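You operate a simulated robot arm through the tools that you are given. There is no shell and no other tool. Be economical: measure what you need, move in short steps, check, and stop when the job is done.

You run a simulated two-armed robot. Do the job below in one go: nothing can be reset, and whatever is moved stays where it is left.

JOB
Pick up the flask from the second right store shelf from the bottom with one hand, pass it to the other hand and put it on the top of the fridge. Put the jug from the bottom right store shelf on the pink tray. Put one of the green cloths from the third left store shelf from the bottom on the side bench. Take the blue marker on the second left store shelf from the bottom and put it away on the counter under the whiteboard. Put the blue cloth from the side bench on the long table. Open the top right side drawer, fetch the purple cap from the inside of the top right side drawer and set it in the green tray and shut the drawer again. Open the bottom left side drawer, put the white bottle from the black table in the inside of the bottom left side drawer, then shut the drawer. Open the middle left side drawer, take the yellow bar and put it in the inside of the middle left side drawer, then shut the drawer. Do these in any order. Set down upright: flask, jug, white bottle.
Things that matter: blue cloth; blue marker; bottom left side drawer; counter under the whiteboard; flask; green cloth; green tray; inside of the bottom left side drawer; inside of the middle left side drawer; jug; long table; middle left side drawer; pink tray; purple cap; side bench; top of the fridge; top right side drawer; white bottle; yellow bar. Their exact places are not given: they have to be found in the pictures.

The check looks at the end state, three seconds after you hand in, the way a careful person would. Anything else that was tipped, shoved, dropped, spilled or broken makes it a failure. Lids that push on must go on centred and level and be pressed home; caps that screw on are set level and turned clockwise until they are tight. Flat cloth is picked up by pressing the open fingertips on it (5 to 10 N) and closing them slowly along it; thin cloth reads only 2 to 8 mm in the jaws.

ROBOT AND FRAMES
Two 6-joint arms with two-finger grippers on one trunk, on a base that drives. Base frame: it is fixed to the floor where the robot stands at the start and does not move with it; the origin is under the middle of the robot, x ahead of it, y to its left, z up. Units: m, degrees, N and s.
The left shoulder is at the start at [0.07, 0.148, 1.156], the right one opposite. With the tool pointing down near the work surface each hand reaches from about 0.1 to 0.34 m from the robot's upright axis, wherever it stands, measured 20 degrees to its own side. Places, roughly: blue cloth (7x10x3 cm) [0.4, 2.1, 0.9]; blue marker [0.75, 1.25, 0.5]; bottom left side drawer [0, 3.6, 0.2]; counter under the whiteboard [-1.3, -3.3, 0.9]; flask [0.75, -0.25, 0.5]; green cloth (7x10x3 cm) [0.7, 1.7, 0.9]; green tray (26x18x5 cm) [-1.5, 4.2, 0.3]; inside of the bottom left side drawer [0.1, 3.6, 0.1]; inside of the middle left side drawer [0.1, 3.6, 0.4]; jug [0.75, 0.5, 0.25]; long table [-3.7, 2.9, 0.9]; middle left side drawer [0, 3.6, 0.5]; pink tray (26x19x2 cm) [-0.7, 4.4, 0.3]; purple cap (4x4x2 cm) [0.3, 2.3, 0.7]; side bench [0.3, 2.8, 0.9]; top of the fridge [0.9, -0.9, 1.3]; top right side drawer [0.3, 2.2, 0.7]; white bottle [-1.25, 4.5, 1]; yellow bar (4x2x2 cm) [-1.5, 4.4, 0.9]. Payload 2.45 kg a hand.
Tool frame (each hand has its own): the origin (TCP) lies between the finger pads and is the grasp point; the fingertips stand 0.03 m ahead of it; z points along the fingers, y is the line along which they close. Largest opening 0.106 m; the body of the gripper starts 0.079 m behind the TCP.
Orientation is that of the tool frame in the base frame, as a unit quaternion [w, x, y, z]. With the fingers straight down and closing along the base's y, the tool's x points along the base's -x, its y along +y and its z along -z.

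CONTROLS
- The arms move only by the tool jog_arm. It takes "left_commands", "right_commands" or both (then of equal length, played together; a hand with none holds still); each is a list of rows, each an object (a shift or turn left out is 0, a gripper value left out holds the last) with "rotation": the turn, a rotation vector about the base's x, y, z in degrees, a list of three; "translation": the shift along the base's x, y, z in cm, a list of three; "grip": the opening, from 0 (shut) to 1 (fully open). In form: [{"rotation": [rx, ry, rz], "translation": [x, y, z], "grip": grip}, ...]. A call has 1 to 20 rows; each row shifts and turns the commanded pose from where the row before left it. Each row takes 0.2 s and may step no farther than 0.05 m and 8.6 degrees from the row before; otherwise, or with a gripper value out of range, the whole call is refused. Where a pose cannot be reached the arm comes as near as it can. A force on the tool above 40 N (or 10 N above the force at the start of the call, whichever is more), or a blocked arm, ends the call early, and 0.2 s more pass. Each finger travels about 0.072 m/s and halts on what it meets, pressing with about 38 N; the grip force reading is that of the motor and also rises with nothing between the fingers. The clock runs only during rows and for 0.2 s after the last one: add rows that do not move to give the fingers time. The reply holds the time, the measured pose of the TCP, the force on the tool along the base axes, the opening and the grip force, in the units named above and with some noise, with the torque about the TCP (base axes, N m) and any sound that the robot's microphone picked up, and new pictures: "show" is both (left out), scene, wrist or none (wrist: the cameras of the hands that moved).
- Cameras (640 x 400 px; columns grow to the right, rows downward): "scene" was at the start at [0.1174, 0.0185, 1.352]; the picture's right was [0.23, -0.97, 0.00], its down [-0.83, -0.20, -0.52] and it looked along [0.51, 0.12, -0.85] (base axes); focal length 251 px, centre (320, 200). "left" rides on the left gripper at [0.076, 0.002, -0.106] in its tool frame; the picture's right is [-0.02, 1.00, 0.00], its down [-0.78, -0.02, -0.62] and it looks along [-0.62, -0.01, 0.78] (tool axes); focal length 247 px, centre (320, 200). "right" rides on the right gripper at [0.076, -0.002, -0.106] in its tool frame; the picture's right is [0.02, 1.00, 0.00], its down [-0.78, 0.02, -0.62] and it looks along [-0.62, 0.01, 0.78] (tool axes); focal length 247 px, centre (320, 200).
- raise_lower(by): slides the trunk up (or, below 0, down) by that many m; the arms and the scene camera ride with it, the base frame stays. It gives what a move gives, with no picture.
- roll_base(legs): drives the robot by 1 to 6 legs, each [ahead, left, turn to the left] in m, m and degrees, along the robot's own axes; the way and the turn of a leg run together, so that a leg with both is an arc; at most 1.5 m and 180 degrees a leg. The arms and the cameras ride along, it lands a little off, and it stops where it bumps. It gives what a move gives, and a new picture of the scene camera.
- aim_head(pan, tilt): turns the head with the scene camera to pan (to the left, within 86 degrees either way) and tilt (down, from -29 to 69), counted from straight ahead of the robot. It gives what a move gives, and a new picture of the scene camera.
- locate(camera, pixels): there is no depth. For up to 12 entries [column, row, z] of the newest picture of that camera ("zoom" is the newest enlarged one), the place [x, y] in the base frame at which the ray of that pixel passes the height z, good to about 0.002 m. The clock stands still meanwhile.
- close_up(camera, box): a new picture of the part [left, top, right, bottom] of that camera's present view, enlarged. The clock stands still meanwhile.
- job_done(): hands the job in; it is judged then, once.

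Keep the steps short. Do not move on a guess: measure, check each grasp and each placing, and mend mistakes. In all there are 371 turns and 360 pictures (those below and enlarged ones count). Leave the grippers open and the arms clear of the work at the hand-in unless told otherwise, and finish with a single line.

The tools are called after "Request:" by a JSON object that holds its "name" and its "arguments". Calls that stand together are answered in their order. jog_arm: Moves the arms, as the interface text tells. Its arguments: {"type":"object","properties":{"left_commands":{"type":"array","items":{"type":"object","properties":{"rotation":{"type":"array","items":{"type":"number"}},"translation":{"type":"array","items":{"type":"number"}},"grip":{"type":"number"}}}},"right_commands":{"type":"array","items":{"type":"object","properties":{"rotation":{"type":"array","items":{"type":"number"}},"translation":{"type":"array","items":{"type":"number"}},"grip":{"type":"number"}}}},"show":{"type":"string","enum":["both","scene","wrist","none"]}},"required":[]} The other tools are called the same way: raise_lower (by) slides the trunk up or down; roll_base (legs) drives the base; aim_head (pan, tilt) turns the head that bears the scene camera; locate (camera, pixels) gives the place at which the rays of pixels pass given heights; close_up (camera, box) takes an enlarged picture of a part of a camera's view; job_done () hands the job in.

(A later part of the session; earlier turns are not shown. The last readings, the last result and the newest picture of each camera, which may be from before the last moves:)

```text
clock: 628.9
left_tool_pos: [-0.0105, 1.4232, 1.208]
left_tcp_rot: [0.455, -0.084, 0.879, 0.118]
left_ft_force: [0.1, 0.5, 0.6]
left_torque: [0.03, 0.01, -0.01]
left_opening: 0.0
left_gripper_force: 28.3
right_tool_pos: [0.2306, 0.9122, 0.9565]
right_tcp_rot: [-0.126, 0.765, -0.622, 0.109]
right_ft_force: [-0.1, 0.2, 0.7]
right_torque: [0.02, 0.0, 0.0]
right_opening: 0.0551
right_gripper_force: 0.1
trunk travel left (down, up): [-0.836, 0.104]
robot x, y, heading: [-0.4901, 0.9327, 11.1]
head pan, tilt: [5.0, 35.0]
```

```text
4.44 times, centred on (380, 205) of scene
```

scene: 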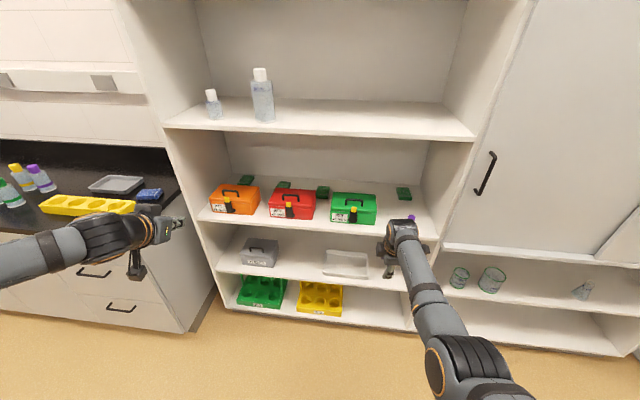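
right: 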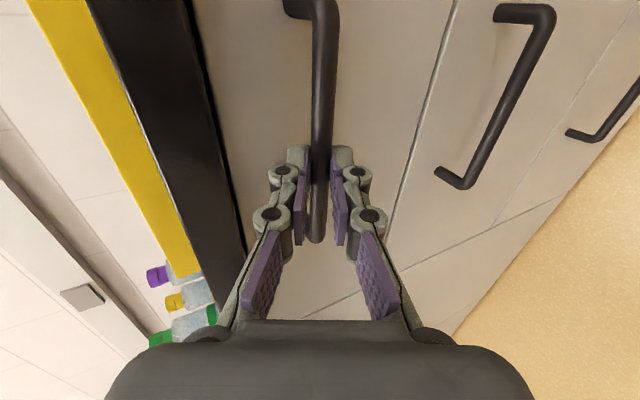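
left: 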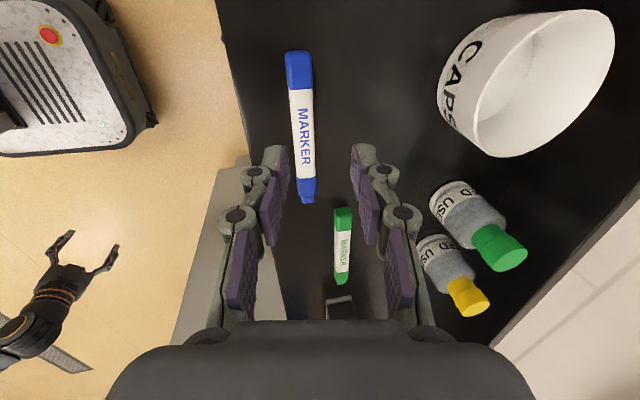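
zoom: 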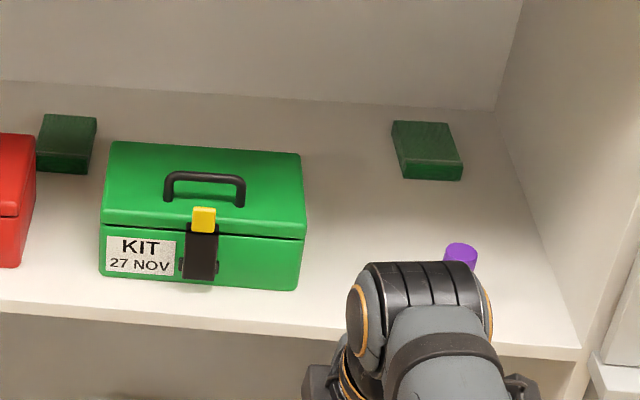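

Each green cloth is a folded block, 7 cm wide and about 10 cm deep. I roll the right hand back to sideways-closing, pitched 45°.

Request:
{"name": "jog_arm", "arguments": {"right_commands": [{"rotation": [4.66, -1.18, -7.02], "grip": 1}, {"rotation": [4.66, -1.18, -7.02]}, {"rotation": [4.66, -1.18, -7.02]}, {"rotation": [4.66, -1.18, -7.02]}, {"rotation": [4.66, -1.18, -7.02]}, {"rotation": [4.66, -1.18, -7.02]}, {"rotation": [4.66, -1.18, -7.02]}, {"rotation": [4.66, -1.18, -7.02]}, {"rotation": [4.66, -1.18, -7.02]}, {"rotation": [4.66, -1.18, -7.02]}, {"rotation": [4.66, -1.18, -7.02]}, {}], "show": "none"}}

```text
clock: 631.5
left_tool_pos: [-0.011, 1.4212, 1.2083]
left_tcp_rot: [0.455, -0.084, 0.879, 0.118]
left_ft_force: [0.0, 0.5, -0.7]
left_torque: [-0.01, -0.01, -0.01]
left_opening: 0.0
left_gripper_force: 29.2
right_tool_pos: [0.232, 0.9108, 0.9563]
right_tcp_rot: [0.39, -0.088, 0.916, 0.021]
right_ft_force: [-0.1, 0.1, -0.3]
right_torque: [-0.01, 0.0, -0.04]
right_opening: 0.1061
right_gripper_force: 0.1
trunk travel left (down, up): [-0.836, 0.104]
robot x, y, heading: [-0.4874, 0.931, 11.1]
head pan, tilt: [5.0, 35.0]
```

The left hand would hit the shelves when I go in, so I first tuck it: vertical, lower and back.

Request:
{"name": "jog_arm", "arguments": {"left_commands": [{"rotation": [-1.2, 7.8, 0], "translation": [-1, 0, -2.5]}, {"rotation": [-1.2, 7.8, 0], "translation": [-1, 0, -2.5]}, {"rotation": [-1.2, 7.8, 0], "translation": [-1, 0, -2.5]}, {"rotation": [-1.2, 7.8, 0], "translation": [-1, 0, -2.5]}, {"rotation": [-1.2, 7.8, 0], "translation": [-1, 0, -2.5]}, {"rotation": [-1.2, 7.8, 0], "translation": [-1, 0, -2.5]}, {"rotation": [-1.2, 7.8, 0], "translation": [-1, 0, -2.5]}, {"translation": [-2, 0, -3]}, {"translation": [-2, 0, -3]}, {"translation": [-2, 0, -3]}, {}], "show": "none"}}

```text
clock: 633.9
left_tool_pos: [-0.1502, 1.4297, 0.9447]
left_tcp_rot: [-0.006, -0.052, 0.995, 0.081]
left_ft_force: [0.0, -0.2, -0.3]
left_torque: [0.01, -0.01, 0.05]
left_opening: 0.0
left_gripper_force: 28.5
left hand out of reach, approached as far as the arm can: row 7
right_tool_pos: [0.2315, 0.9105, 0.9556]
right_tcp_rot: [0.39, -0.088, 0.916, 0.02]
right_ft_force: [-1.0, -1.5, -0.6]
right_torque: [-0.02, -0.01, -0.03]
right_opening: 0.106
right_gripper_force: 0.1
trunk travel left (down, up): [-0.836, 0.104]
robot x, y, heading: [-0.4862, 0.9309, 11.2]
head pan, tilt: [5.0, 35.0]
```

Request:
{"name": "raise_lower", "arguments": {"by": -0.15}}

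Request:
{"name": "jog_arm", "arguments": {"right_commands": [{"translation": [2, 0.3, 4.3]}, {"translation": [2, 0.3, 4.3]}, {"translation": [2, 0.3, 4.3]}, {"translation": [2, 0.3, 4.3]}, {}], "show": "none"}}

Request:
{"name": "roll_base", "arguments": {"legs": [[0, 0, -2.6], [0.32, -0.11, 0]]}}

Request:
{"name": "close_up", "arguments": {"camera": "right", "box": [0, 0, 640, 400]}}

```text
clock: 635.6
left_tool_pos: [-0.1515, 1.4296, 0.7954]
left_tcp_rot: [-0.005, -0.051, 0.995, 0.081]
left_ft_force: [-0.6, -0.7, 1.4]
left_torque: [0.03, 0.02, 0.01]
left_opening: 0.0
left_gripper_force: 28.7
right_tool_pos: [0.2316, 0.911, 0.8066]
right_tcp_rot: [0.39, -0.088, 0.916, 0.02]
right_ft_force: [0.1, -0.1, 0.1]
right_torque: [-0.03, -0.04, -0.01]
right_opening: 0.1059
right_gripper_force: 0.0
trunk travel left (down, up): [-0.686, 0.254]
robot x, y, heading: [-0.4865, 0.9326, 11.1]
head pan, tilt: [5.0, 35.0]
```

```text
clock: 636.8
left_tool_pos: [-0.1503, 1.4287, 0.7948]
left_tcp_rot: [-0.005, -0.052, 0.995, 0.081]
left_ft_force: [-0.1, -0.1, -0.7]
left_torque: [-0.01, 0.03, -0.04]
left_opening: 0.0001
left_gripper_force: 28.1
right_tool_pos: [0.3115, 0.9189, 0.9785]
right_tcp_rot: [0.39, -0.088, 0.917, 0.02]
right_ft_force: [0.1, 0.1, 0.3]
right_torque: [-0.01, 0.0, -0.02]
right_opening: 0.106
right_gripper_force: 0.0
trunk travel left (down, up): [-0.686, 0.254]
robot x, y, heading: [-0.4867, 0.9299, 11.0]
head pan, tilt: [5.0, 35.0]
```

```text
clock: 639.4
left_tool_pos: [0.1899, 1.3556, 0.7949]
left_tcp_rot: [-0.003, -0.033, 0.996, 0.081]
left_ft_force: [0.8, -0.5, -0.2]
left_torque: [-0.01, -0.01, -0.03]
left_opening: 0.0002
left_gripper_force: 28.6
right_tool_pos: [0.6319, 0.8261, 0.9774]
right_tcp_rot: [0.391, -0.07, 0.918, 0.013]
right_ft_force: [0.1, -0.5, -0.5]
right_torque: [-0.02, 0.02, 0.01]
right_opening: 0.1056
right_gripper_force: 0.1
trunk travel left (down, up): [-0.686, 0.254]
robot x, y, heading: [-0.1656, 0.8721, 9.1]
head pan, tilt: [5.0, 35.0]
```

scene: 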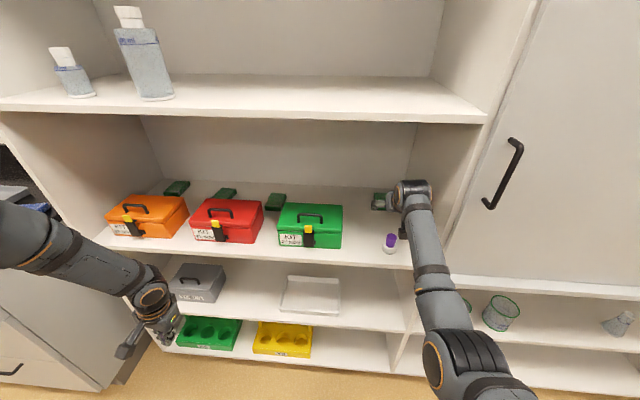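

```text
1.00 times, centred on (320, 200) of right (not enlarged: the box is as wide or as high as the picture)
```

zoom: 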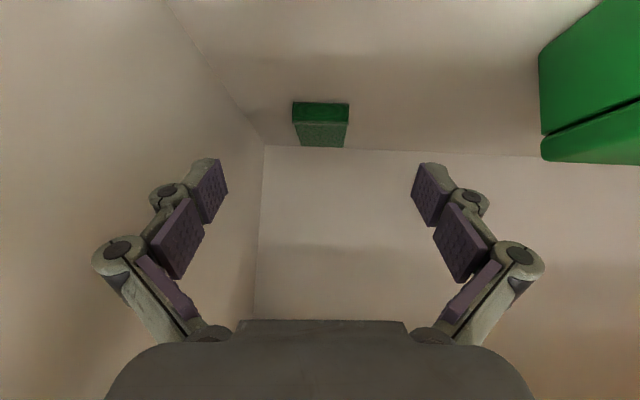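

Request:
{"name": "locate", "arguments": {"camera": "zoom", "pixels": [[320, 103, 0.868], [320, 103, 0.86], [320, 121, 0.9], [320, 121, 0.895], [322, 147, 0.9]]}}

Request:
{"name": "locate", "arguments": {"camera": "scene", "pixels": [[379, 211, 0.868], [379, 211, 0.86], [379, 211, 0.875], [378, 193, 0.9]]}}

```text
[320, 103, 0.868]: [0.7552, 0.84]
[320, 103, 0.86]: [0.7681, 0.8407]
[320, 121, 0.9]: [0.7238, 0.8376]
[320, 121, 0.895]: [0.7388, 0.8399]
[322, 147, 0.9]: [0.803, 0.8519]
```

```text
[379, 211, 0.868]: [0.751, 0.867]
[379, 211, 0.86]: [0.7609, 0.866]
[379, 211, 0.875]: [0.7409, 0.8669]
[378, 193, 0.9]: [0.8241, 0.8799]
```

Request:
{"name": "roll_base", "arguments": {"legs": [[0.15, 0, -0.3]]}}

Request:
{"name": "jog_arm", "arguments": {"right_commands": [{"translation": [0, 0, -2]}, {"translation": [0, 0, -2]}, {"translation": [0, 0, -1.5]}, {}], "show": "wrist"}}

```text
clock: 640.8
left_tool_pos: [0.3428, 1.3741, 0.7959]
left_tcp_rot: [-0.003, -0.028, 0.996, 0.081]
left_ft_force: [-0.3, 0.1, 0.0]
left_torque: [-0.03, -0.02, 0.02]
left_opening: 0.0
left_gripper_force: 28.5
right_tool_pos: [0.7817, 0.8423, 0.9786]
right_tcp_rot: [0.391, -0.066, 0.918, 0.011]
right_ft_force: [-0.1, -0.3, 0.1]
right_torque: [0.03, 0.0, 0.01]
right_opening: 0.106
right_gripper_force: 0.3
trunk travel left (down, up): [-0.686, 0.254]
robot x, y, heading: [-0.0128, 0.8923, 8.5]
head pan, tilt: [5.0, 35.0]
```

scene: 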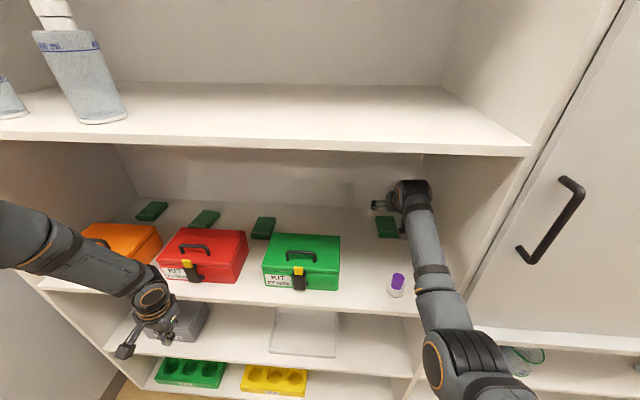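

```text
clock: 641.8
left_tool_pos: [0.3438, 1.3745, 0.7946]
left_tcp_rot: [-0.003, -0.029, 0.996, 0.081]
left_ft_force: [-0.1, 0.2, 0.4]
left_torque: [-0.01, -0.01, -0.02]
left_opening: 0.0
left_gripper_force: 28.6
right_tool_pos: [0.7827, 0.844, 0.9227]
right_tcp_rot: [0.39, -0.067, 0.918, 0.012]
right_ft_force: [0.3, -0.4, 0.6]
right_torque: [-0.01, 0.01, -0.01]
right_opening: 0.1061
right_gripper_force: 0.1
trunk travel left (down, up): [-0.686, 0.254]
robot x, y, heading: [-0.0169, 0.8955, 8.2]
head pan, tilt: [5.0, 35.0]
```

right: 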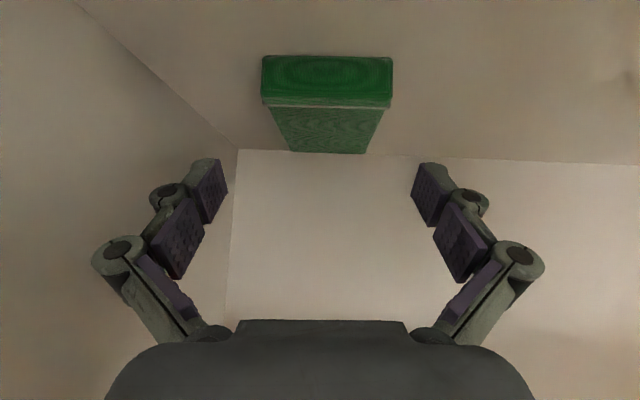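

Request:
{"name": "jog_arm", "arguments": {"right_commands": [{"translation": [1.2, 0.2, -1.5]}, {"translation": [1.2, 0.2, -1.2]}, {"translation": [0, 0, -0.8]}, {}], "show": "wrist"}}

```text
clock: 642.8
left_tool_pos: [0.3442, 1.3743, 0.7948]
left_tcp_rot: [-0.003, -0.029, 0.996, 0.081]
left_ft_force: [-0.5, 0.0, -0.4]
left_torque: [-0.01, 0.0, 0.01]
left_opening: 0.0
left_gripper_force: 29.0
right_tool_pos: [0.8082, 0.8458, 0.8874]
right_tcp_rot: [0.39, -0.067, 0.918, 0.011]
right_ft_force: [-0.4, 0.4, 0.8]
right_torque: [0.01, 0.0, -0.01]
right_opening: 0.106
right_gripper_force: 0.1
trunk travel left (down, up): [-0.686, 0.254]
robot x, y, heading: [-0.0158, 0.8963, 8.2]
head pan, tilt: [5.0, 35.0]
```

right: 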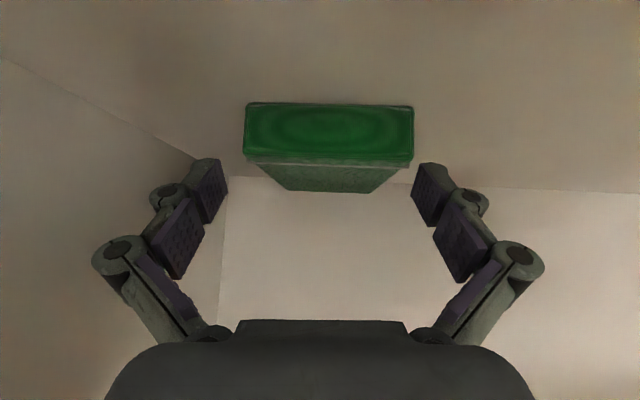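

Request:
{"name": "jog_arm", "arguments": {"right_commands": [{"translation": [0.5, 0.4, -0.7]}, {"translation": [0, 0, -0.4]}, {"grip": 0.85}, {"grip": 0.75}, {"grip": 0.65}, {"grip": 0.55}, {"grip": 0.45}, {"grip": 0.4}, {}], "show": "wrist"}}

```text
clock: 644.8
left_tool_pos: [0.3391, 1.376, 0.7977]
left_tcp_rot: [0.001, -0.029, 0.996, 0.08]
left_ft_force: [-0.2, -0.1, 0.0]
left_torque: [0.02, -0.01, -0.02]
left_opening: 0.0002
left_gripper_force: 28.5
right_tool_pos: [0.8065, 0.854, 0.8871]
right_tcp_rot: [0.397, -0.067, 0.915, 0.011]
right_ft_force: [-12.7, 14.5, 31.9]
right_torque: [1.11, -0.02, 0.47]
right_opening: 0.0646
right_gripper_force: 38.0
trunk travel left (down, up): [-0.686, 0.254]
robot x, y, heading: [-0.0107, 0.8936, 8.3]
head pan, tilt: [5.0, 35.0]
```

right: 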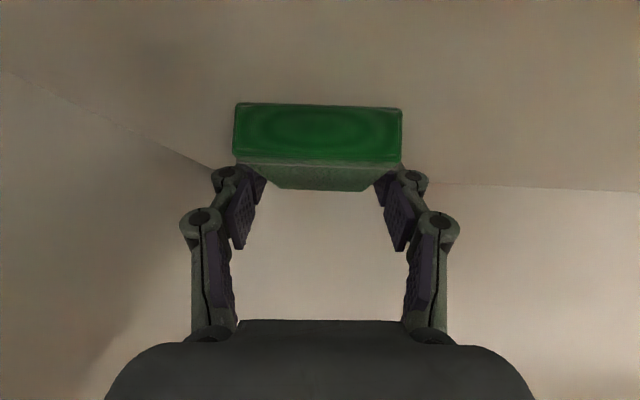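

Request:
{"name": "jog_arm", "arguments": {"right_commands": [{"translation": [0, 0, 1]}, {"translation": [0, 0, 1.5]}, {"translation": [0, 0, 2]}, {"translation": [0, 0, 2]}, {}], "show": "wrist"}}

```text
clock: 646.0
left_tool_pos: [0.3447, 1.3746, 0.7944]
left_tcp_rot: [-0.005, -0.028, 0.996, 0.081]
left_ft_force: [-0.8, -0.7, 0.9]
left_torque: [-0.01, 0.0, 0.0]
left_opening: 0.0
left_gripper_force: 28.6
right_tool_pos: [0.8129, 0.8497, 0.9417]
right_tcp_rot: [0.389, -0.067, 0.919, 0.011]
right_ft_force: [0.5, -0.2, -0.7]
right_torque: [0.0, 0.01, 0.01]
right_opening: 0.064
right_gripper_force: 38.3
trunk travel left (down, up): [-0.686, 0.254]
robot x, y, heading: [-0.0168, 0.8966, 8.3]
head pan, tilt: [5.0, 35.0]
```

right: 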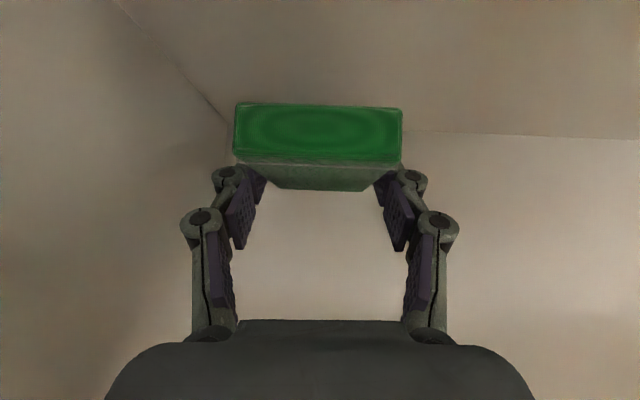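

Request:
{"name": "jog_arm", "arguments": {"right_commands": [{"translation": [0, 0, 1.6]}, {"translation": [0, 0, 1.6]}, {"translation": [0, 0, 1.6]}, {}], "show": "none"}}

Request:
{"name": "roll_base", "arguments": {"legs": [[-0.55, 0, 0]]}}

```text
clock: 647.0
left_tool_pos: [0.3443, 1.374, 0.7954]
left_tcp_rot: [-0.004, -0.028, 0.996, 0.081]
left_ft_force: [-0.3, 1.0, 0.0]
left_torque: [0.01, 0.0, -0.02]
left_opening: 0.0
left_gripper_force: 28.6
right_tool_pos: [0.8124, 0.8481, 0.9892]
right_tcp_rot: [0.39, -0.066, 0.918, 0.01]
right_ft_force: [-0.3, -0.5, -0.5]
right_torque: [-0.02, 0.01, -0.02]
right_opening: 0.0639
right_gripper_force: 38.8
trunk travel left (down, up): [-0.686, 0.254]
robot x, y, heading: [-0.0129, 0.8878, 8.5]
head pan, tilt: [5.0, 35.0]
```

```text
clock: 650.1
left_tool_pos: [-0.2041, 1.2946, 0.7945]
left_tcp_rot: [-0.004, -0.031, 0.996, 0.081]
left_ft_force: [-0.4, 0.3, 0.8]
left_torque: [-0.02, 0.01, 0.01]
left_opening: 0.0
left_gripper_force: 28.7
right_tool_pos: [0.2662, 0.7729, 0.9886]
right_tcp_rot: [0.39, -0.07, 0.918, 0.013]
right_ft_force: [0.3, 0.1, -0.7]
right_torque: [0.0, 0.02, 0.0]
right_opening: 0.0637
right_gripper_force: 37.6
trunk travel left (down, up): [-0.686, 0.254]
robot x, y, heading: [-0.5609, 0.8101, 8.8]
head pan, tilt: [5.0, 35.0]
```

scene: 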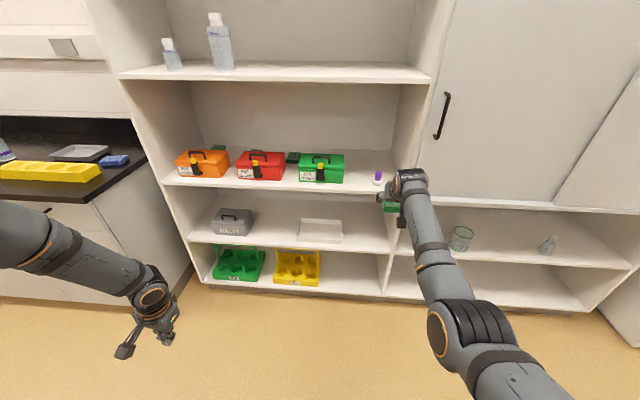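

Green cloth is out. I carry it along to a free spot on the side bench.

Request:
{"name": "roll_base", "arguments": {"legs": [[-0.12, 0, 0], [0, 1.1, 0], [0, 1.03, 0], [0.2, 0, 0]]}}

```text
clock: 662.7
left_tool_pos: [-0.4698, 3.4003, 0.7961]
left_tcp_rot: [-0.004, -0.03, 0.996, 0.081]
left_ft_force: [0.0, 0.2, -0.6]
left_torque: [0.06, 0.02, 0.02]
left_opening: 0.0
left_gripper_force: 29.2
right_tool_pos: [-0.0017, 2.8775, 0.9896]
right_tcp_rot: [0.39, -0.068, 0.918, 0.011]
right_ft_force: [0.1, -0.1, -0.5]
right_torque: [0.0, -0.03, -0.01]
right_opening: 0.0636
right_gripper_force: 38.2
trunk travel left (down, up): [-0.686, 0.254]
robot x, y, heading: [-0.8246, 2.9181, 8.5]
head pan, tilt: [5.0, 35.0]
```

scene: 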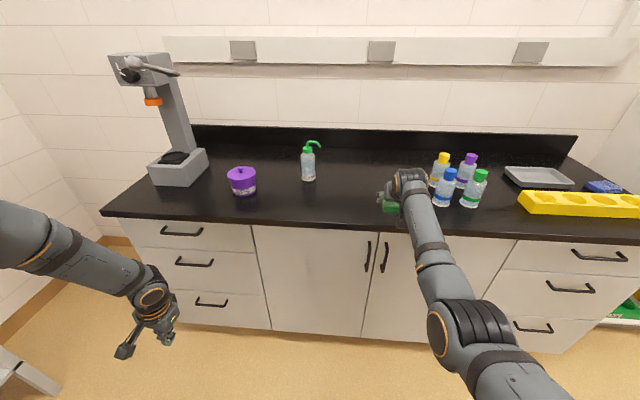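

Request:
{"name": "roll_base", "arguments": {"legs": [[0.06, 0.02, 0]]}}

Request:
{"name": "jog_arm", "arguments": {"right_commands": [{"translation": [0, 0, -2]}, {"translation": [0, 0, -2]}, {"translation": [0, 0, -1]}, {"translation": [0, 0, -0.7]}, {"translation": [0, 0, -0.5]}, {}], "show": "none"}}

```text
clock: 663.7
left_tool_pos: [-0.418, 3.4281, 0.7964]
left_tcp_rot: [-0.002, -0.029, 0.996, 0.082]
left_ft_force: [-0.3, 0.0, 0.3]
left_torque: [0.02, 0.0, 0.01]
left_opening: 0.0
left_gripper_force: 28.6
right_tool_pos: [0.052, 2.9043, 0.9913]
right_tcp_rot: [0.391, -0.067, 0.918, 0.012]
right_ft_force: [0.1, -0.2, 0.0]
right_torque: [0.01, 0.0, -0.02]
right_opening: 0.0638
right_gripper_force: 38.0
trunk travel left (down, up): [-0.686, 0.254]
robot x, y, heading: [-0.7734, 2.9457, 8.7]
head pan, tilt: [5.0, 35.0]
```

scene: 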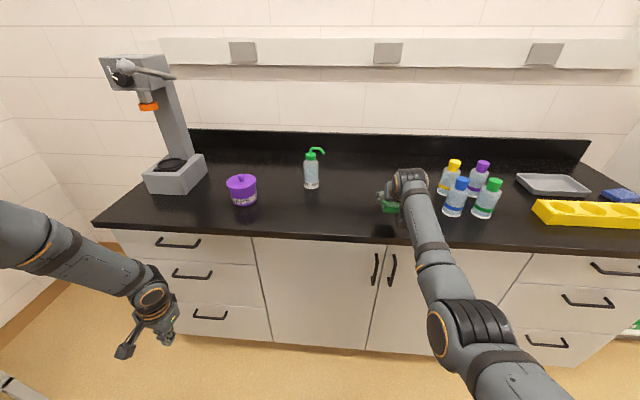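

```text
clock: 665.1
left_tool_pos: [-0.4154, 3.429, 0.796]
left_tcp_rot: [-0.004, -0.03, 0.996, 0.082]
left_ft_force: [0.0, 0.4, 0.6]
left_torque: [-0.01, 0.0, 0.01]
left_opening: 0.0
left_gripper_force: 28.5
right_tool_pos: [0.053, 2.9054, 0.927]
right_tcp_rot: [0.391, -0.068, 0.918, 0.012]
right_ft_force: [0.4, 0.1, 2.5]
right_torque: [0.09, -0.14, 0.01]
right_opening: 0.0637
right_gripper_force: 38.0
trunk travel left (down, up): [-0.686, 0.254]
robot x, y, heading: [-0.777, 2.9517, 8.6]
head pan, tilt: [5.0, 35.0]
```

Just touching the bench (2.5 N). I open, rise and back off.

Request:
{"name": "jog_arm", "arguments": {"right_commands": [{"translation": [0, 0, -0.2]}, {"grip": 0.7}, {"grip": 0.85}, {"grip": 1}, {}, {"translation": [-1, -0.15, 1.5]}, {"translation": [-1.5, -0.2, 2]}, {"translation": [-1.5, -0.2, 2]}, {}], "show": "none"}}

Request:
{"name": "roll_base", "arguments": {"legs": [[-0.2, 0, 0], [0, -0.75, 0]]}}

```text
clock: 667.1
left_tool_pos: [-0.4148, 3.4287, 0.7939]
left_tcp_rot: [-0.005, -0.03, 0.996, 0.081]
left_ft_force: [-0.3, 0.2, 0.7]
left_torque: [0.0, 0.06, -0.01]
left_opening: 0.0002
left_gripper_force: 28.8
right_tool_pos: [0.0126, 2.9006, 0.9807]
right_tcp_rot: [0.39, -0.068, 0.918, 0.012]
right_ft_force: [0.0, -0.1, -0.1]
right_torque: [0.02, -0.01, 0.04]
right_opening: 0.1064
right_gripper_force: 0.1
trunk travel left (down, up): [-0.686, 0.254]
robot x, y, heading: [-0.7722, 2.9475, 8.6]
head pan, tilt: [5.0, 35.0]
```

```text
clock: 672.4
left_tool_pos: [-0.4972, 2.6478, 0.7955]
left_tcp_rot: [-0.005, -0.034, 0.996, 0.081]
left_ft_force: [1.0, -1.4, 0.1]
left_torque: [0.01, 0.0, -0.01]
left_opening: 0.0001
left_gripper_force: 28.4
right_tool_pos: [-0.0635, 2.123, 0.9808]
right_tcp_rot: [0.391, -0.072, 0.918, 0.014]
right_ft_force: [-0.1, 0.6, 0.0]
right_torque: [-0.03, 0.02, 0.03]
right_opening: 0.1059
right_gripper_force: 0.1
trunk travel left (down, up): [-0.686, 0.254]
robot x, y, heading: [-0.8493, 2.1593, 9.0]
head pan, tilt: [5.0, 35.0]
```

scene: 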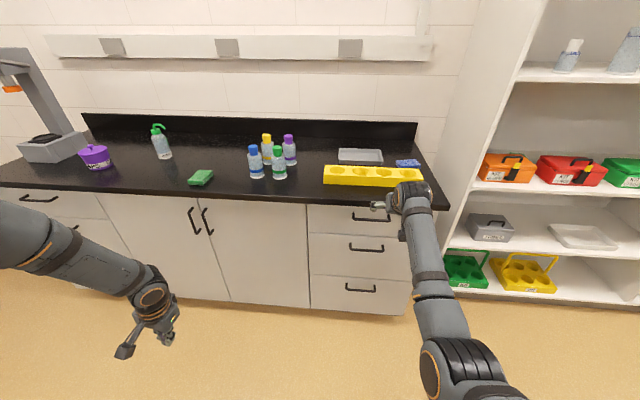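

Request:
{"name": "close_up", "arguments": {"camera": "scene", "box": [350, 140, 450, 205]}}

Request:
{"name": "locate", "arguments": {"camera": "zoom", "pixels": [[300, 130, 0.92], [300, 157, 0.895], [450, 150, 0.895], [310, 118, 0.92], [425, 118, 0.92], [452, 140, 0.92], [300, 143, 0.92], [470, 190, 0.94]]}}

```text
6.15 times, centred on (400, 172) of scene
```

zoom: 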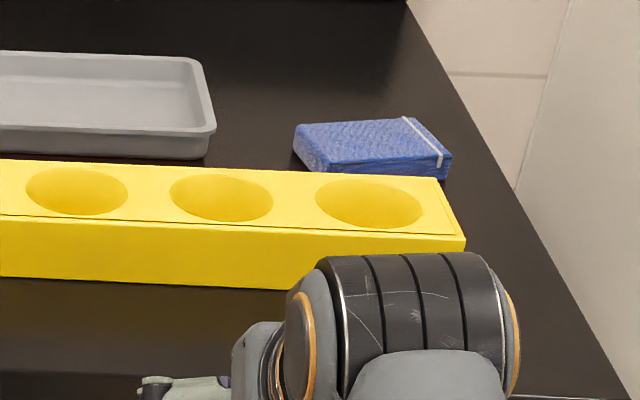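

```text
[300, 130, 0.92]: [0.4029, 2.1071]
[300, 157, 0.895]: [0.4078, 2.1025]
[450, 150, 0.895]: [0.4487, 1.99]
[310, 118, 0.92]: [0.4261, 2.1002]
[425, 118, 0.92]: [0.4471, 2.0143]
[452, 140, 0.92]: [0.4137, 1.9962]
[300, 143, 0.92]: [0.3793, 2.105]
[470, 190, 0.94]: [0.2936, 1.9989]
```

Green cloth lies on the bench. For the blue cloth (10 cm along the bench, 7 cm deep) I roll the right hand to close along the depth, near vertical.

Request:
{"name": "jog_arm", "arguments": {"right_commands": [{"rotation": [-4.66, 1.18, 7.02], "translation": [0, 0, 1]}, {"rotation": [-4.66, 1.18, 7.02], "translation": [0, 0, 1]}, {"rotation": [-4.66, 1.18, 7.02], "translation": [0, 0, 1]}, {"rotation": [-4.66, 1.18, 7.02], "translation": [0, 0, 1]}, {"rotation": [-4.66, 1.18, 7.02], "translation": [0, 0, 1]}, {"rotation": [-4.66, 1.18, 7.02]}, {"rotation": [-4.66, 1.18, 7.02]}, {"rotation": [-4.66, 1.18, 7.02]}, {"rotation": [-4.66, 1.18, 7.02]}, {"rotation": [-4.66, 1.18, 7.02]}, {"rotation": [-4.66, 1.18, 7.02]}, {"rotation": [-1, 6.5, 0], "grip": 0.88}, {}], "show": "none"}}

```text
clock: 675.2
left_tool_pos: [-0.4962, 2.6473, 0.7946]
left_tcp_rot: [-0.004, -0.034, 0.996, 0.08]
left_ft_force: [-0.4, 0.0, -0.5]
left_torque: [0.0, 0.01, -0.01]
left_opening: 0.0
left_gripper_force: 29.4
right_tool_pos: [-0.0952, 2.1135, 1.0296]
right_tcp_rot: [-0.095, 0.763, -0.635, 0.078]
right_ft_force: [0.3, -0.1, -0.4]
right_torque: [0.03, -0.01, -0.01]
right_opening: 0.0931
right_gripper_force: 0.0
right hand out of reach, approached as far as the arm can: row 12
trunk travel left (down, up): [-0.686, 0.254]
robot x, y, heading: [-0.8473, 2.1616, 8.9]
head pan, tilt: [5.0, 35.0]
```

Request:
{"name": "jog_arm", "arguments": {"left_commands": [{"translation": [0, 0, 4]}, {"translation": [0, 0, 4]}, {"translation": [0, 0, 4]}, {"translation": [0, 0, 4]}, {"translation": [0, 0, 4]}, {"translation": [0, 0, 4]}, {"translation": [0, 0, 4]}, {"translation": [0, 0, 4]}, {}], "show": "none"}}

```text
clock: 677.2
left_tool_pos: [-0.4944, 2.6476, 1.1163]
left_tcp_rot: [-0.004, -0.033, 0.996, 0.08]
left_ft_force: [-0.3, -0.4, 0.8]
left_torque: [-0.01, 0.02, -0.01]
left_opening: 0.0003
left_gripper_force: 28.1
right_tool_pos: [-0.094, 2.1159, 1.0308]
right_tcp_rot: [-0.095, 0.762, -0.636, 0.078]
right_ft_force: [0.5, -0.5, -0.2]
right_torque: [-0.02, -0.02, -0.02]
right_opening: 0.0931
right_gripper_force: 0.1
trunk travel left (down, up): [-0.686, 0.254]
robot x, y, heading: [-0.8522, 2.1619, 9.2]
head pan, tilt: [5.0, 35.0]
```

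Request:
{"name": "roll_base", "arguments": {"legs": [[0, -0.14, -0.4], [0.43, 0, 0]]}}

Request:
{"name": "close_up", "arguments": {"camera": "right", "box": [0, 0, 640, 400]}}

```text
clock: 680.8
left_tool_pos: [-0.0543, 2.561, 1.1159]
left_tcp_rot: [-0.003, -0.027, 0.996, 0.081]
left_ft_force: [0.5, 0.1, 0.4]
left_torque: [0.0, 0.0, 0.01]
left_opening: 0.0002
left_gripper_force: 28.7
right_tool_pos: [0.3389, 2.0242, 1.0303]
right_tcp_rot: [-0.094, 0.758, -0.641, 0.079]
right_ft_force: [-0.5, 0.0, 0.0]
right_torque: [0.0, -0.05, 0.01]
right_opening: 0.0931
right_gripper_force: 0.1
trunk travel left (down, up): [-0.686, 0.254]
robot x, y, heading: [-0.413, 2.085, 8.2]
head pan, tilt: [5.0, 35.0]
```

scene: 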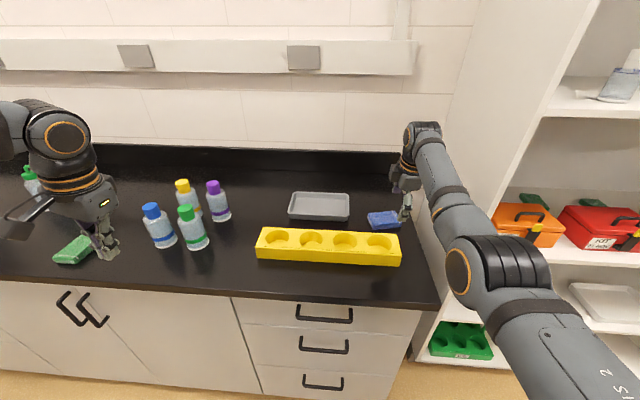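

```text
1.00 times, centred on (320, 200) of right (not enlarged: the box is as wide or as high as the picture)
```

zoom: 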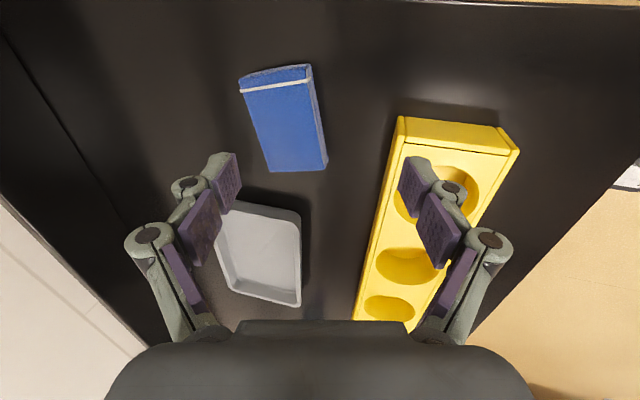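

Request:
{"name": "locate", "arguments": {"camera": "zoom", "pixels": [[283, 122, 0.92], [241, 88, 0.92], [311, 70, 0.92], [326, 162, 0.92], [270, 170, 0.92], [395, 135, 0.945], [215, 250, 0.9]]}}

Request:
{"name": "locate", "arguments": {"camera": "scene", "pixels": [[384, 218, 0.92], [384, 218, 0.91]]}}

```text
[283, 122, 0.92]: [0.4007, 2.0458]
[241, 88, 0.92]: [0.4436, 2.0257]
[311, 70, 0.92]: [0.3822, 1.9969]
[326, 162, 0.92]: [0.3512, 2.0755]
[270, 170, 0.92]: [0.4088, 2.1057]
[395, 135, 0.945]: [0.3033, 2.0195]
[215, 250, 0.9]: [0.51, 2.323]
```

```text
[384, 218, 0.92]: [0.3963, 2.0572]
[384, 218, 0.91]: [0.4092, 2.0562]
```

Request:
{"name": "jog_arm", "arguments": {"right_commands": [{"rotation": [0, 0, 6.5]}, {"rotation": [0, 0, 6.5]}, {}], "show": "none"}}

Request:
{"name": "roll_base", "arguments": {"legs": [[0.058, 0.017, 0]]}}

Request:
{"name": "raise_lower", "arguments": {"by": -0.065}}

Request:
{"name": "close_up", "arguments": {"camera": "right", "box": [0, 0, 640, 400]}}

```text
clock: 681.5
left_tool_pos: [-0.0531, 2.5624, 1.1164]
left_tcp_rot: [-0.004, -0.028, 0.996, 0.081]
left_ft_force: [0.2, -0.9, -0.3]
left_torque: [0.01, 0.0, -0.02]
left_opening: 0.0
left_gripper_force: 28.7
right_tool_pos: [0.3388, 2.0241, 1.0293]
right_tcp_rot: [-0.102, 0.826, -0.55, 0.068]
right_ft_force: [-0.1, 0.6, -0.3]
right_torque: [0.02, 0.0, -0.01]
right_opening: 0.0932
right_gripper_force: 0.0
trunk travel left (down, up): [-0.686, 0.254]
robot x, y, heading: [-0.4143, 2.0837, 8.6]
head pan, tilt: [5.0, 35.0]
```

```text
clock: 682.5
left_tool_pos: [-0.0018, 2.5857, 1.1178]
left_tcp_rot: [-0.003, -0.027, 0.996, 0.082]
left_ft_force: [-0.4, 0.3, -0.2]
left_torque: [-0.01, 0.0, -0.02]
left_opening: 0.0001
left_gripper_force: 28.8
right_tool_pos: [0.392, 2.0481, 1.0313]
right_tcp_rot: [-0.104, 0.825, -0.551, 0.068]
right_ft_force: [-0.2, 0.5, 0.3]
right_torque: [0.02, -0.05, -0.02]
right_opening: 0.0932
right_gripper_force: 0.0
trunk travel left (down, up): [-0.686, 0.254]
robot x, y, heading: [-0.3587, 2.1086, 8.4]
head pan, tilt: [5.0, 35.0]
```

scene: 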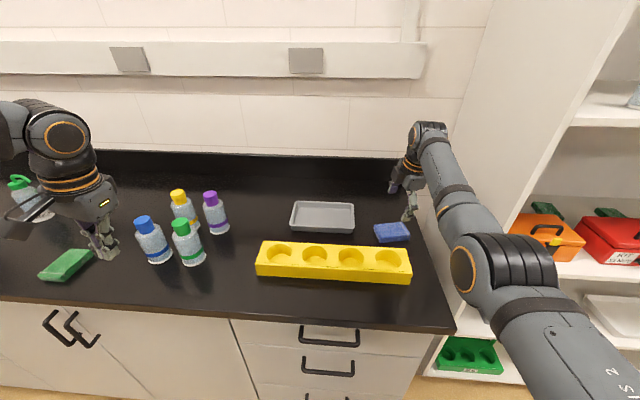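

```text
clock: 683.6
left_tool_pos: [0.0006, 2.5861, 1.0511]
left_tcp_rot: [-0.003, -0.028, 0.996, 0.081]
left_ft_force: [-0.4, -0.3, 0.1]
left_torque: [0.05, -0.02, -0.03]
left_opening: 0.0
left_gripper_force: 28.9
right_tool_pos: [0.3943, 2.0491, 0.9651]
right_tcp_rot: [-0.103, 0.826, -0.551, 0.068]
right_ft_force: [-0.2, -0.3, -0.9]
right_torque: [0.02, 0.02, -0.02]
right_opening: 0.0932
right_gripper_force: 0.0
trunk travel left (down, up): [-0.621, 0.319]
robot x, y, heading: [-0.3618, 2.1098, 8.6]
head pan, tilt: [5.0, 35.0]
```

```text
1.00 times, centred on (320, 200) of right (not enlarged: the box is as wide or as high as the picture)
```

zoom: 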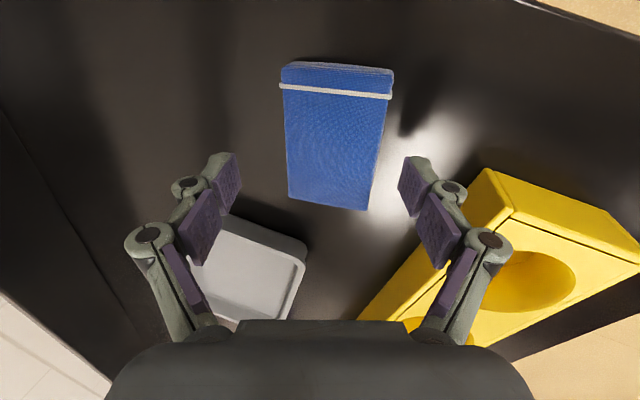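

Request:
{"name": "jog_arm", "arguments": {"right_commands": [{"translation": [0, 0, -1.5]}, {"translation": [0, 0, -1.5]}, {"translation": [0, 0, -0.8]}, {"translation": [0, 0, -0.5]}, {}], "show": "wrist"}}

```text
clock: 684.8
left_tool_pos: [-0.0004, 2.5866, 1.0508]
left_tcp_rot: [-0.004, -0.028, 0.996, 0.081]
left_ft_force: [0.3, -0.8, -0.1]
left_torque: [0.04, 0.02, 0.0]
left_opening: 0.0
left_gripper_force: 28.5
right_tool_pos: [0.3927, 2.0488, 0.9233]
right_tcp_rot: [-0.103, 0.826, -0.551, 0.068]
right_ft_force: [-4.6, -3.4, 7.4]
right_torque: [-0.21, 0.42, 0.07]
right_opening: 0.1022
right_gripper_force: 5.6
trunk travel left (down, up): [-0.621, 0.319]
robot x, y, heading: [-0.3578, 2.1072, 8.4]
head pan, tilt: [5.0, 35.0]
```

right: 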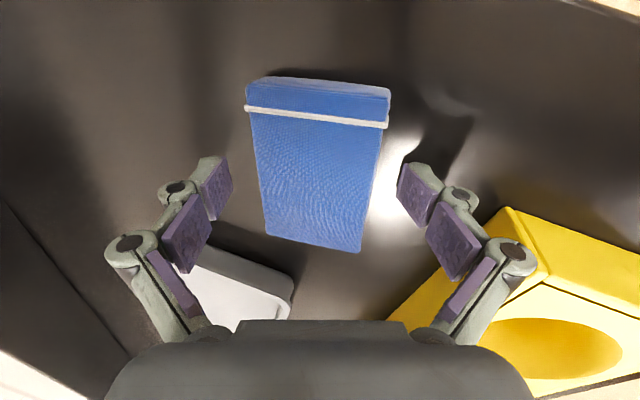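

Request:
{"name": "jog_arm", "arguments": {"right_commands": [{"grip": 0.8, "translation": [0, 0, 0.1]}, {"grip": 0.7}, {"grip": 0.62}, {"grip": 0.54}, {"grip": 0.45}, {"grip": 0.4}, {}], "show": "none"}}

Request:
{"name": "jog_arm", "arguments": {"right_commands": [{"translation": [0, 0, 1]}, {"translation": [0, 0, 2]}, {"translation": [0, 0, 2]}, {"translation": [0, 0, 3]}, {}], "show": "wrist"}}

```text
clock: 686.4
left_tool_pos: [-0.0013, 2.5866, 1.0525]
left_tcp_rot: [-0.002, -0.028, 0.996, 0.081]
left_ft_force: [-0.1, -0.3, -0.2]
left_torque: [-0.02, -0.04, 0.02]
left_opening: 0.0001
left_gripper_force: 28.7
right_tool_pos: [0.394, 2.05, 0.9286]
right_tcp_rot: [-0.105, 0.825, -0.55, 0.071]
right_ft_force: [7.2, -0.2, 28.7]
right_torque: [-0.36, 0.51, 0.13]
right_opening: 0.0738
right_gripper_force: 38.1
trunk travel left (down, up): [-0.621, 0.319]
robot x, y, heading: [-0.3586, 2.1092, 8.3]
head pan, tilt: [5.0, 35.0]
```

```text
clock: 687.6
left_tool_pos: [0.0016, 2.5859, 1.051]
left_tcp_rot: [-0.004, -0.028, 0.996, 0.081]
left_ft_force: [-0.3, 0.3, 0.9]
left_torque: [0.02, 0.05, 0.0]
left_opening: 0.0
left_gripper_force: 28.6
right_tool_pos: [0.3955, 2.0498, 1.0023]
right_tcp_rot: [-0.103, 0.826, -0.55, 0.066]
right_ft_force: [0.3, 0.2, -0.7]
right_torque: [0.03, 0.03, 0.04]
right_opening: 0.064
right_gripper_force: 37.9
trunk travel left (down, up): [-0.621, 0.319]
robot x, y, heading: [-0.3584, 2.1079, 8.2]
head pan, tilt: [5.0, 35.0]
```

right: 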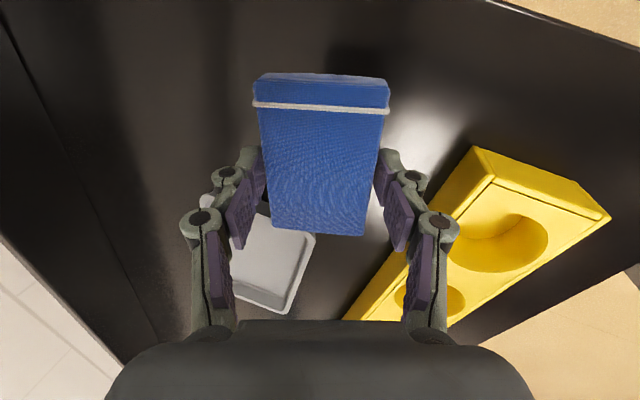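

Blue cloth held. Back out, move clear of the island, turn round to the long table.

Request:
{"name": "raise_lower", "arguments": {"by": 0.08}}

Request:
{"name": "roll_base", "arguments": {"legs": [[-0.55, 0, 0], [0, 0.65, 0], [0, 0, 150]]}}

Request:
{"name": "aim_head", "arguments": {"pan": 0, "tilt": 25}}

```text
clock: 688.7
left_tool_pos: [0.0015, 2.5861, 1.1317]
left_tcp_rot: [-0.004, -0.028, 0.996, 0.081]
left_ft_force: [-0.4, 0.3, 0.1]
left_torque: [0.03, 0.0, -0.02]
left_opening: 0.0
left_gripper_force: 28.6
right_tool_pos: [0.3943, 2.0485, 1.0824]
right_tcp_rot: [-0.103, 0.826, -0.551, 0.068]
right_ft_force: [0.3, 0.1, -1.0]
right_torque: [0.03, 0.02, -0.02]
right_opening: 0.0644
right_gripper_force: 37.7
trunk travel left (down, up): [-0.701, 0.239]
robot x, y, heading: [-0.3578, 2.1093, 8.3]
head pan, tilt: [5.0, 35.0]
```

```text
clock: 701.2
left_tool_pos: [-1.5741, 2.4602, 1.1314]
left_tcp_rot: [0.078, 0.963, -0.256, -0.02]
left_ft_force: [-0.1, -0.7, -0.7]
left_torque: [0.02, -0.01, -0.02]
left_opening: 0.0002
left_gripper_force: 28.8
right_tool_pos: [-1.6111, 3.1254, 1.0832]
right_tcp_rot: [-0.093, 0.762, 0.636, -0.08]
right_ft_force: [0.1, 0.6, -0.4]
right_torque: [-0.01, 0.0, -0.02]
right_opening: 0.0641
right_gripper_force: 38.1
trunk travel left (down, up): [-0.701, 0.239]
robot x, y, heading: [-1.0097, 2.666, 155.4]
head pan, tilt: [5.0, 35.0]
```

scene: 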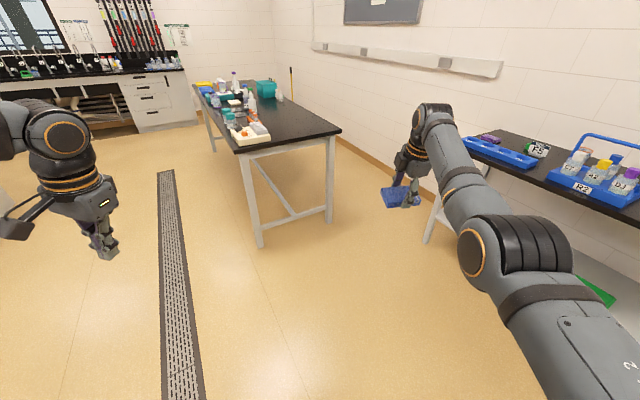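

```text
clock: 701.9
left_tool_pos: [-1.5743, 2.46, 1.1311]
left_tcp_rot: [0.079, 0.963, -0.256, -0.019]
left_ft_force: [-0.3, -0.3, -0.1]
left_torque: [-0.03, -0.03, -0.01]
left_opening: 0.0
left_gripper_force: 29.0
right_tool_pos: [-1.6117, 3.1254, 1.0822]
right_tcp_rot: [-0.094, 0.762, 0.635, -0.079]
right_ft_force: [0.4, 0.2, -0.3]
right_torque: [-0.02, -0.03, 0.01]
right_opening: 0.064
right_gripper_force: 38.2
trunk travel left (down, up): [-0.701, 0.239]
robot x, y, heading: [-1.0096, 2.6684, 155.5]
head pan, tilt: [0.0, 25.0]
```

scene: 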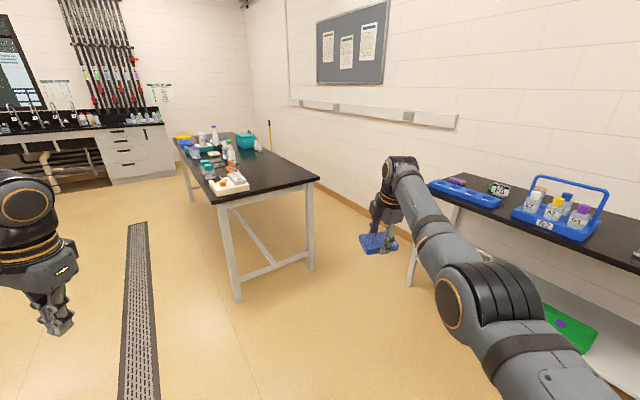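

Request:
{"name": "locate", "arguments": {"camera": "scene", "pixels": [[219, 203, 0.88], [318, 179, 0.88], [283, 178, 0.9], [270, 170, 0.9], [235, 300, 0.0], [310, 268, 0.0], [249, 187, 0.9], [215, 183, 0.9]]}}

Request:
{"name": "close_up", "arguments": {"camera": "scene", "box": [160, 110, 340, 222]}}

```text
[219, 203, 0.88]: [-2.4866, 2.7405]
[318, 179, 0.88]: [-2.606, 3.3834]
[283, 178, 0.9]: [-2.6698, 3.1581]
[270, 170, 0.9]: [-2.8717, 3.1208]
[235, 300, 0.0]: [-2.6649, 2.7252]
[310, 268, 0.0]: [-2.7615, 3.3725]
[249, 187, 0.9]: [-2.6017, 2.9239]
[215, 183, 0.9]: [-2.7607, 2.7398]
```

```text
3.56 times, centred on (250, 166) of scene
```

zoom: 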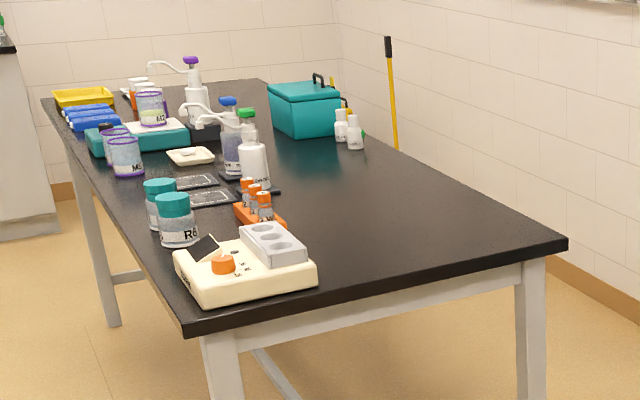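

Request:
{"name": "roll_base", "arguments": {"legs": [[0, 0, 33], [0.4, -0.633, 0], [0.5, 0, 0]]}}

Request:
{"name": "close_up", "arguments": {"camera": "right", "box": [0, 0, 640, 400]}}

```text
clock: 710.0
left_tool_pos: [-2.3519, 2.6805, 1.1318]
left_tcp_rot: [0.081, 0.996, 0.022, 0.003]
left_ft_force: [0.2, 0.7, 0.6]
left_torque: [-0.04, -0.02, -0.03]
left_opening: 0.0
left_gripper_force: 28.5
right_tool_pos: [-2.738, 3.223, 1.0834]
right_tcp_rot: [-0.069, 0.556, 0.822, -0.102]
right_ft_force: [1.1, 1.4, 0.1]
right_torque: [0.03, 0.0, 0.01]
right_opening: 0.0638
right_gripper_force: 37.8
trunk travel left (down, up): [-0.701, 0.239]
robot x, y, heading: [-1.9856, 3.1577, -172.5]
head pan, tilt: [0.0, 25.0]
```

scene: 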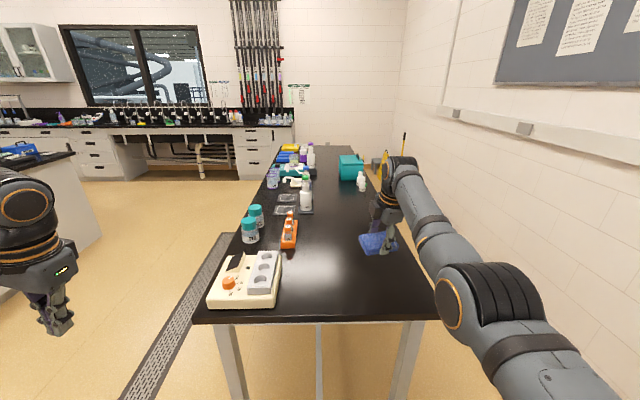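

```text
1.00 times, centred on (320, 200) of right (not enlarged: the box is as wide or as high as the picture)
```

zoom: 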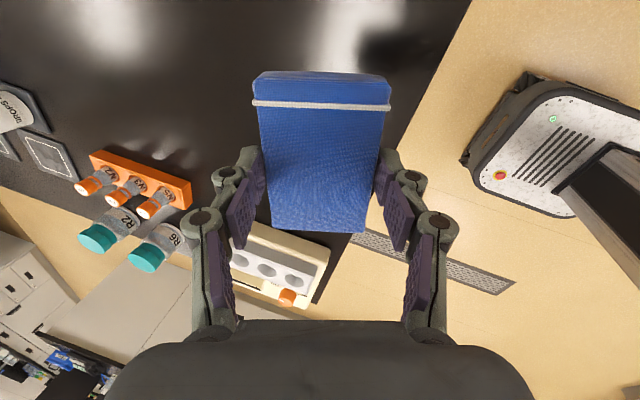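

Request:
{"name": "locate", "arguments": {"camera": "zoom", "pixels": [[420, 110, 0.84], [420, 110, 0.82], [455, 30, 0.84], [300, 240, 0.86]]}}

Request:
{"name": "locate", "arguments": {"camera": "scene", "pixels": [[360, 320, 0.84], [360, 320, 0.82], [410, 320, 0.84]]}}

```text
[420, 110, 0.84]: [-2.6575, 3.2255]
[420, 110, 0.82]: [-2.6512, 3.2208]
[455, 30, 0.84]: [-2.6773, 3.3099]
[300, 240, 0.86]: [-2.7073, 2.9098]
```

```text
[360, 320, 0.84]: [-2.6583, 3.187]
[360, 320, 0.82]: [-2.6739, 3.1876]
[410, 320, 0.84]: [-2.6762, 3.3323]
```

Request:
{"name": "roll_base", "arguments": {"legs": [[0.08, 0, 0]]}}

Request:
{"name": "raise_lower", "arguments": {"by": -0.185}}

Request:
{"name": "jog_arm", "arguments": {"right_commands": [{"translation": [0, 0, -0.7]}, {"translation": [0, 0, -0.6]}, {"translation": [0, 0, -0.5]}, {}], "show": "none"}}

```text
clock: 711.1
left_tool_pos: [-2.4294, 2.6703, 1.1322]
left_tcp_rot: [0.081, 0.996, 0.022, 0.002]
left_ft_force: [0.6, 0.0, 1.3]
left_torque: [-0.01, 0.0, 0.0]
left_opening: 0.0
left_gripper_force: 29.0
right_tool_pos: [-2.8158, 3.2126, 1.0843]
right_tcp_rot: [-0.069, 0.556, 0.822, -0.103]
right_ft_force: [-0.4, -0.1, 0.0]
right_torque: [0.0, 0.01, 0.01]
right_opening: 0.0638
right_gripper_force: 38.0
trunk travel left (down, up): [-0.701, 0.239]
robot x, y, heading: [-2.0662, 3.1407, -172.6]
head pan, tilt: [0.0, 25.0]
```

scene: 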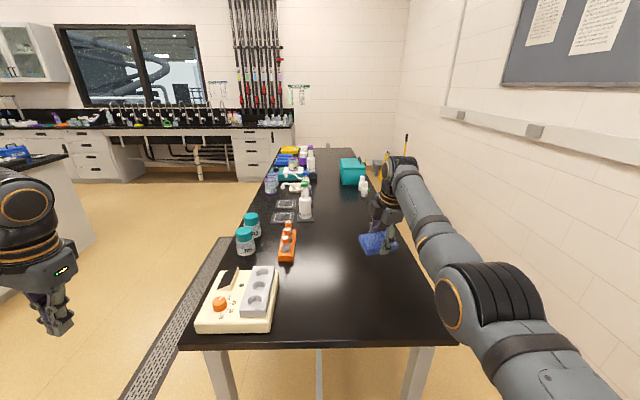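

```text
clock: 713.1
left_tool_pos: [-2.4308, 2.6693, 0.947]
left_tcp_rot: [0.082, 0.996, 0.022, 0.003]
left_ft_force: [-0.3, 0.7, -0.4]
left_torque: [0.01, -0.02, -0.02]
left_opening: 0.0
left_gripper_force: 29.2
right_tool_pos: [-2.8181, 3.2108, 0.8999]
right_tcp_rot: [-0.07, 0.555, 0.822, -0.104]
right_ft_force: [-1.4, 0.6, 9.7]
right_torque: [0.18, -0.07, 0.05]
right_opening: 0.0643
right_gripper_force: 38.0
trunk travel left (down, up): [-0.516, 0.424]
robot x, y, heading: [-2.0635, 3.1451, -172.2]
head pan, tilt: [0.0, 25.0]
```

```text
clock: 713.8
left_tool_pos: [-2.4304, 2.67, 0.9479]
left_tcp_rot: [0.081, 0.996, 0.022, 0.002]
left_ft_force: [-0.7, -0.5, 0.4]
left_torque: [0.01, -0.04, 0.02]
left_opening: 0.0
left_gripper_force: 28.5
right_tool_pos: [-2.8193, 3.2112, 0.8964]
right_tcp_rot: [-0.073, 0.555, 0.822, -0.107]
right_ft_force: [7.7, 0.5, 16.1]
right_torque: [0.17, -0.7, -0.12]
right_opening: 0.0645
right_gripper_force: 37.8
trunk travel left (down, up): [-0.516, 0.424]
robot x, y, heading: [-2.0675, 3.1457, -172.2]
head pan, tilt: [0.0, 25.0]
stopped in row 3 (right hand): the force on the tool passed its limit at 42 N (the readings are from after the stop); the commanded pose is now the measured one
```

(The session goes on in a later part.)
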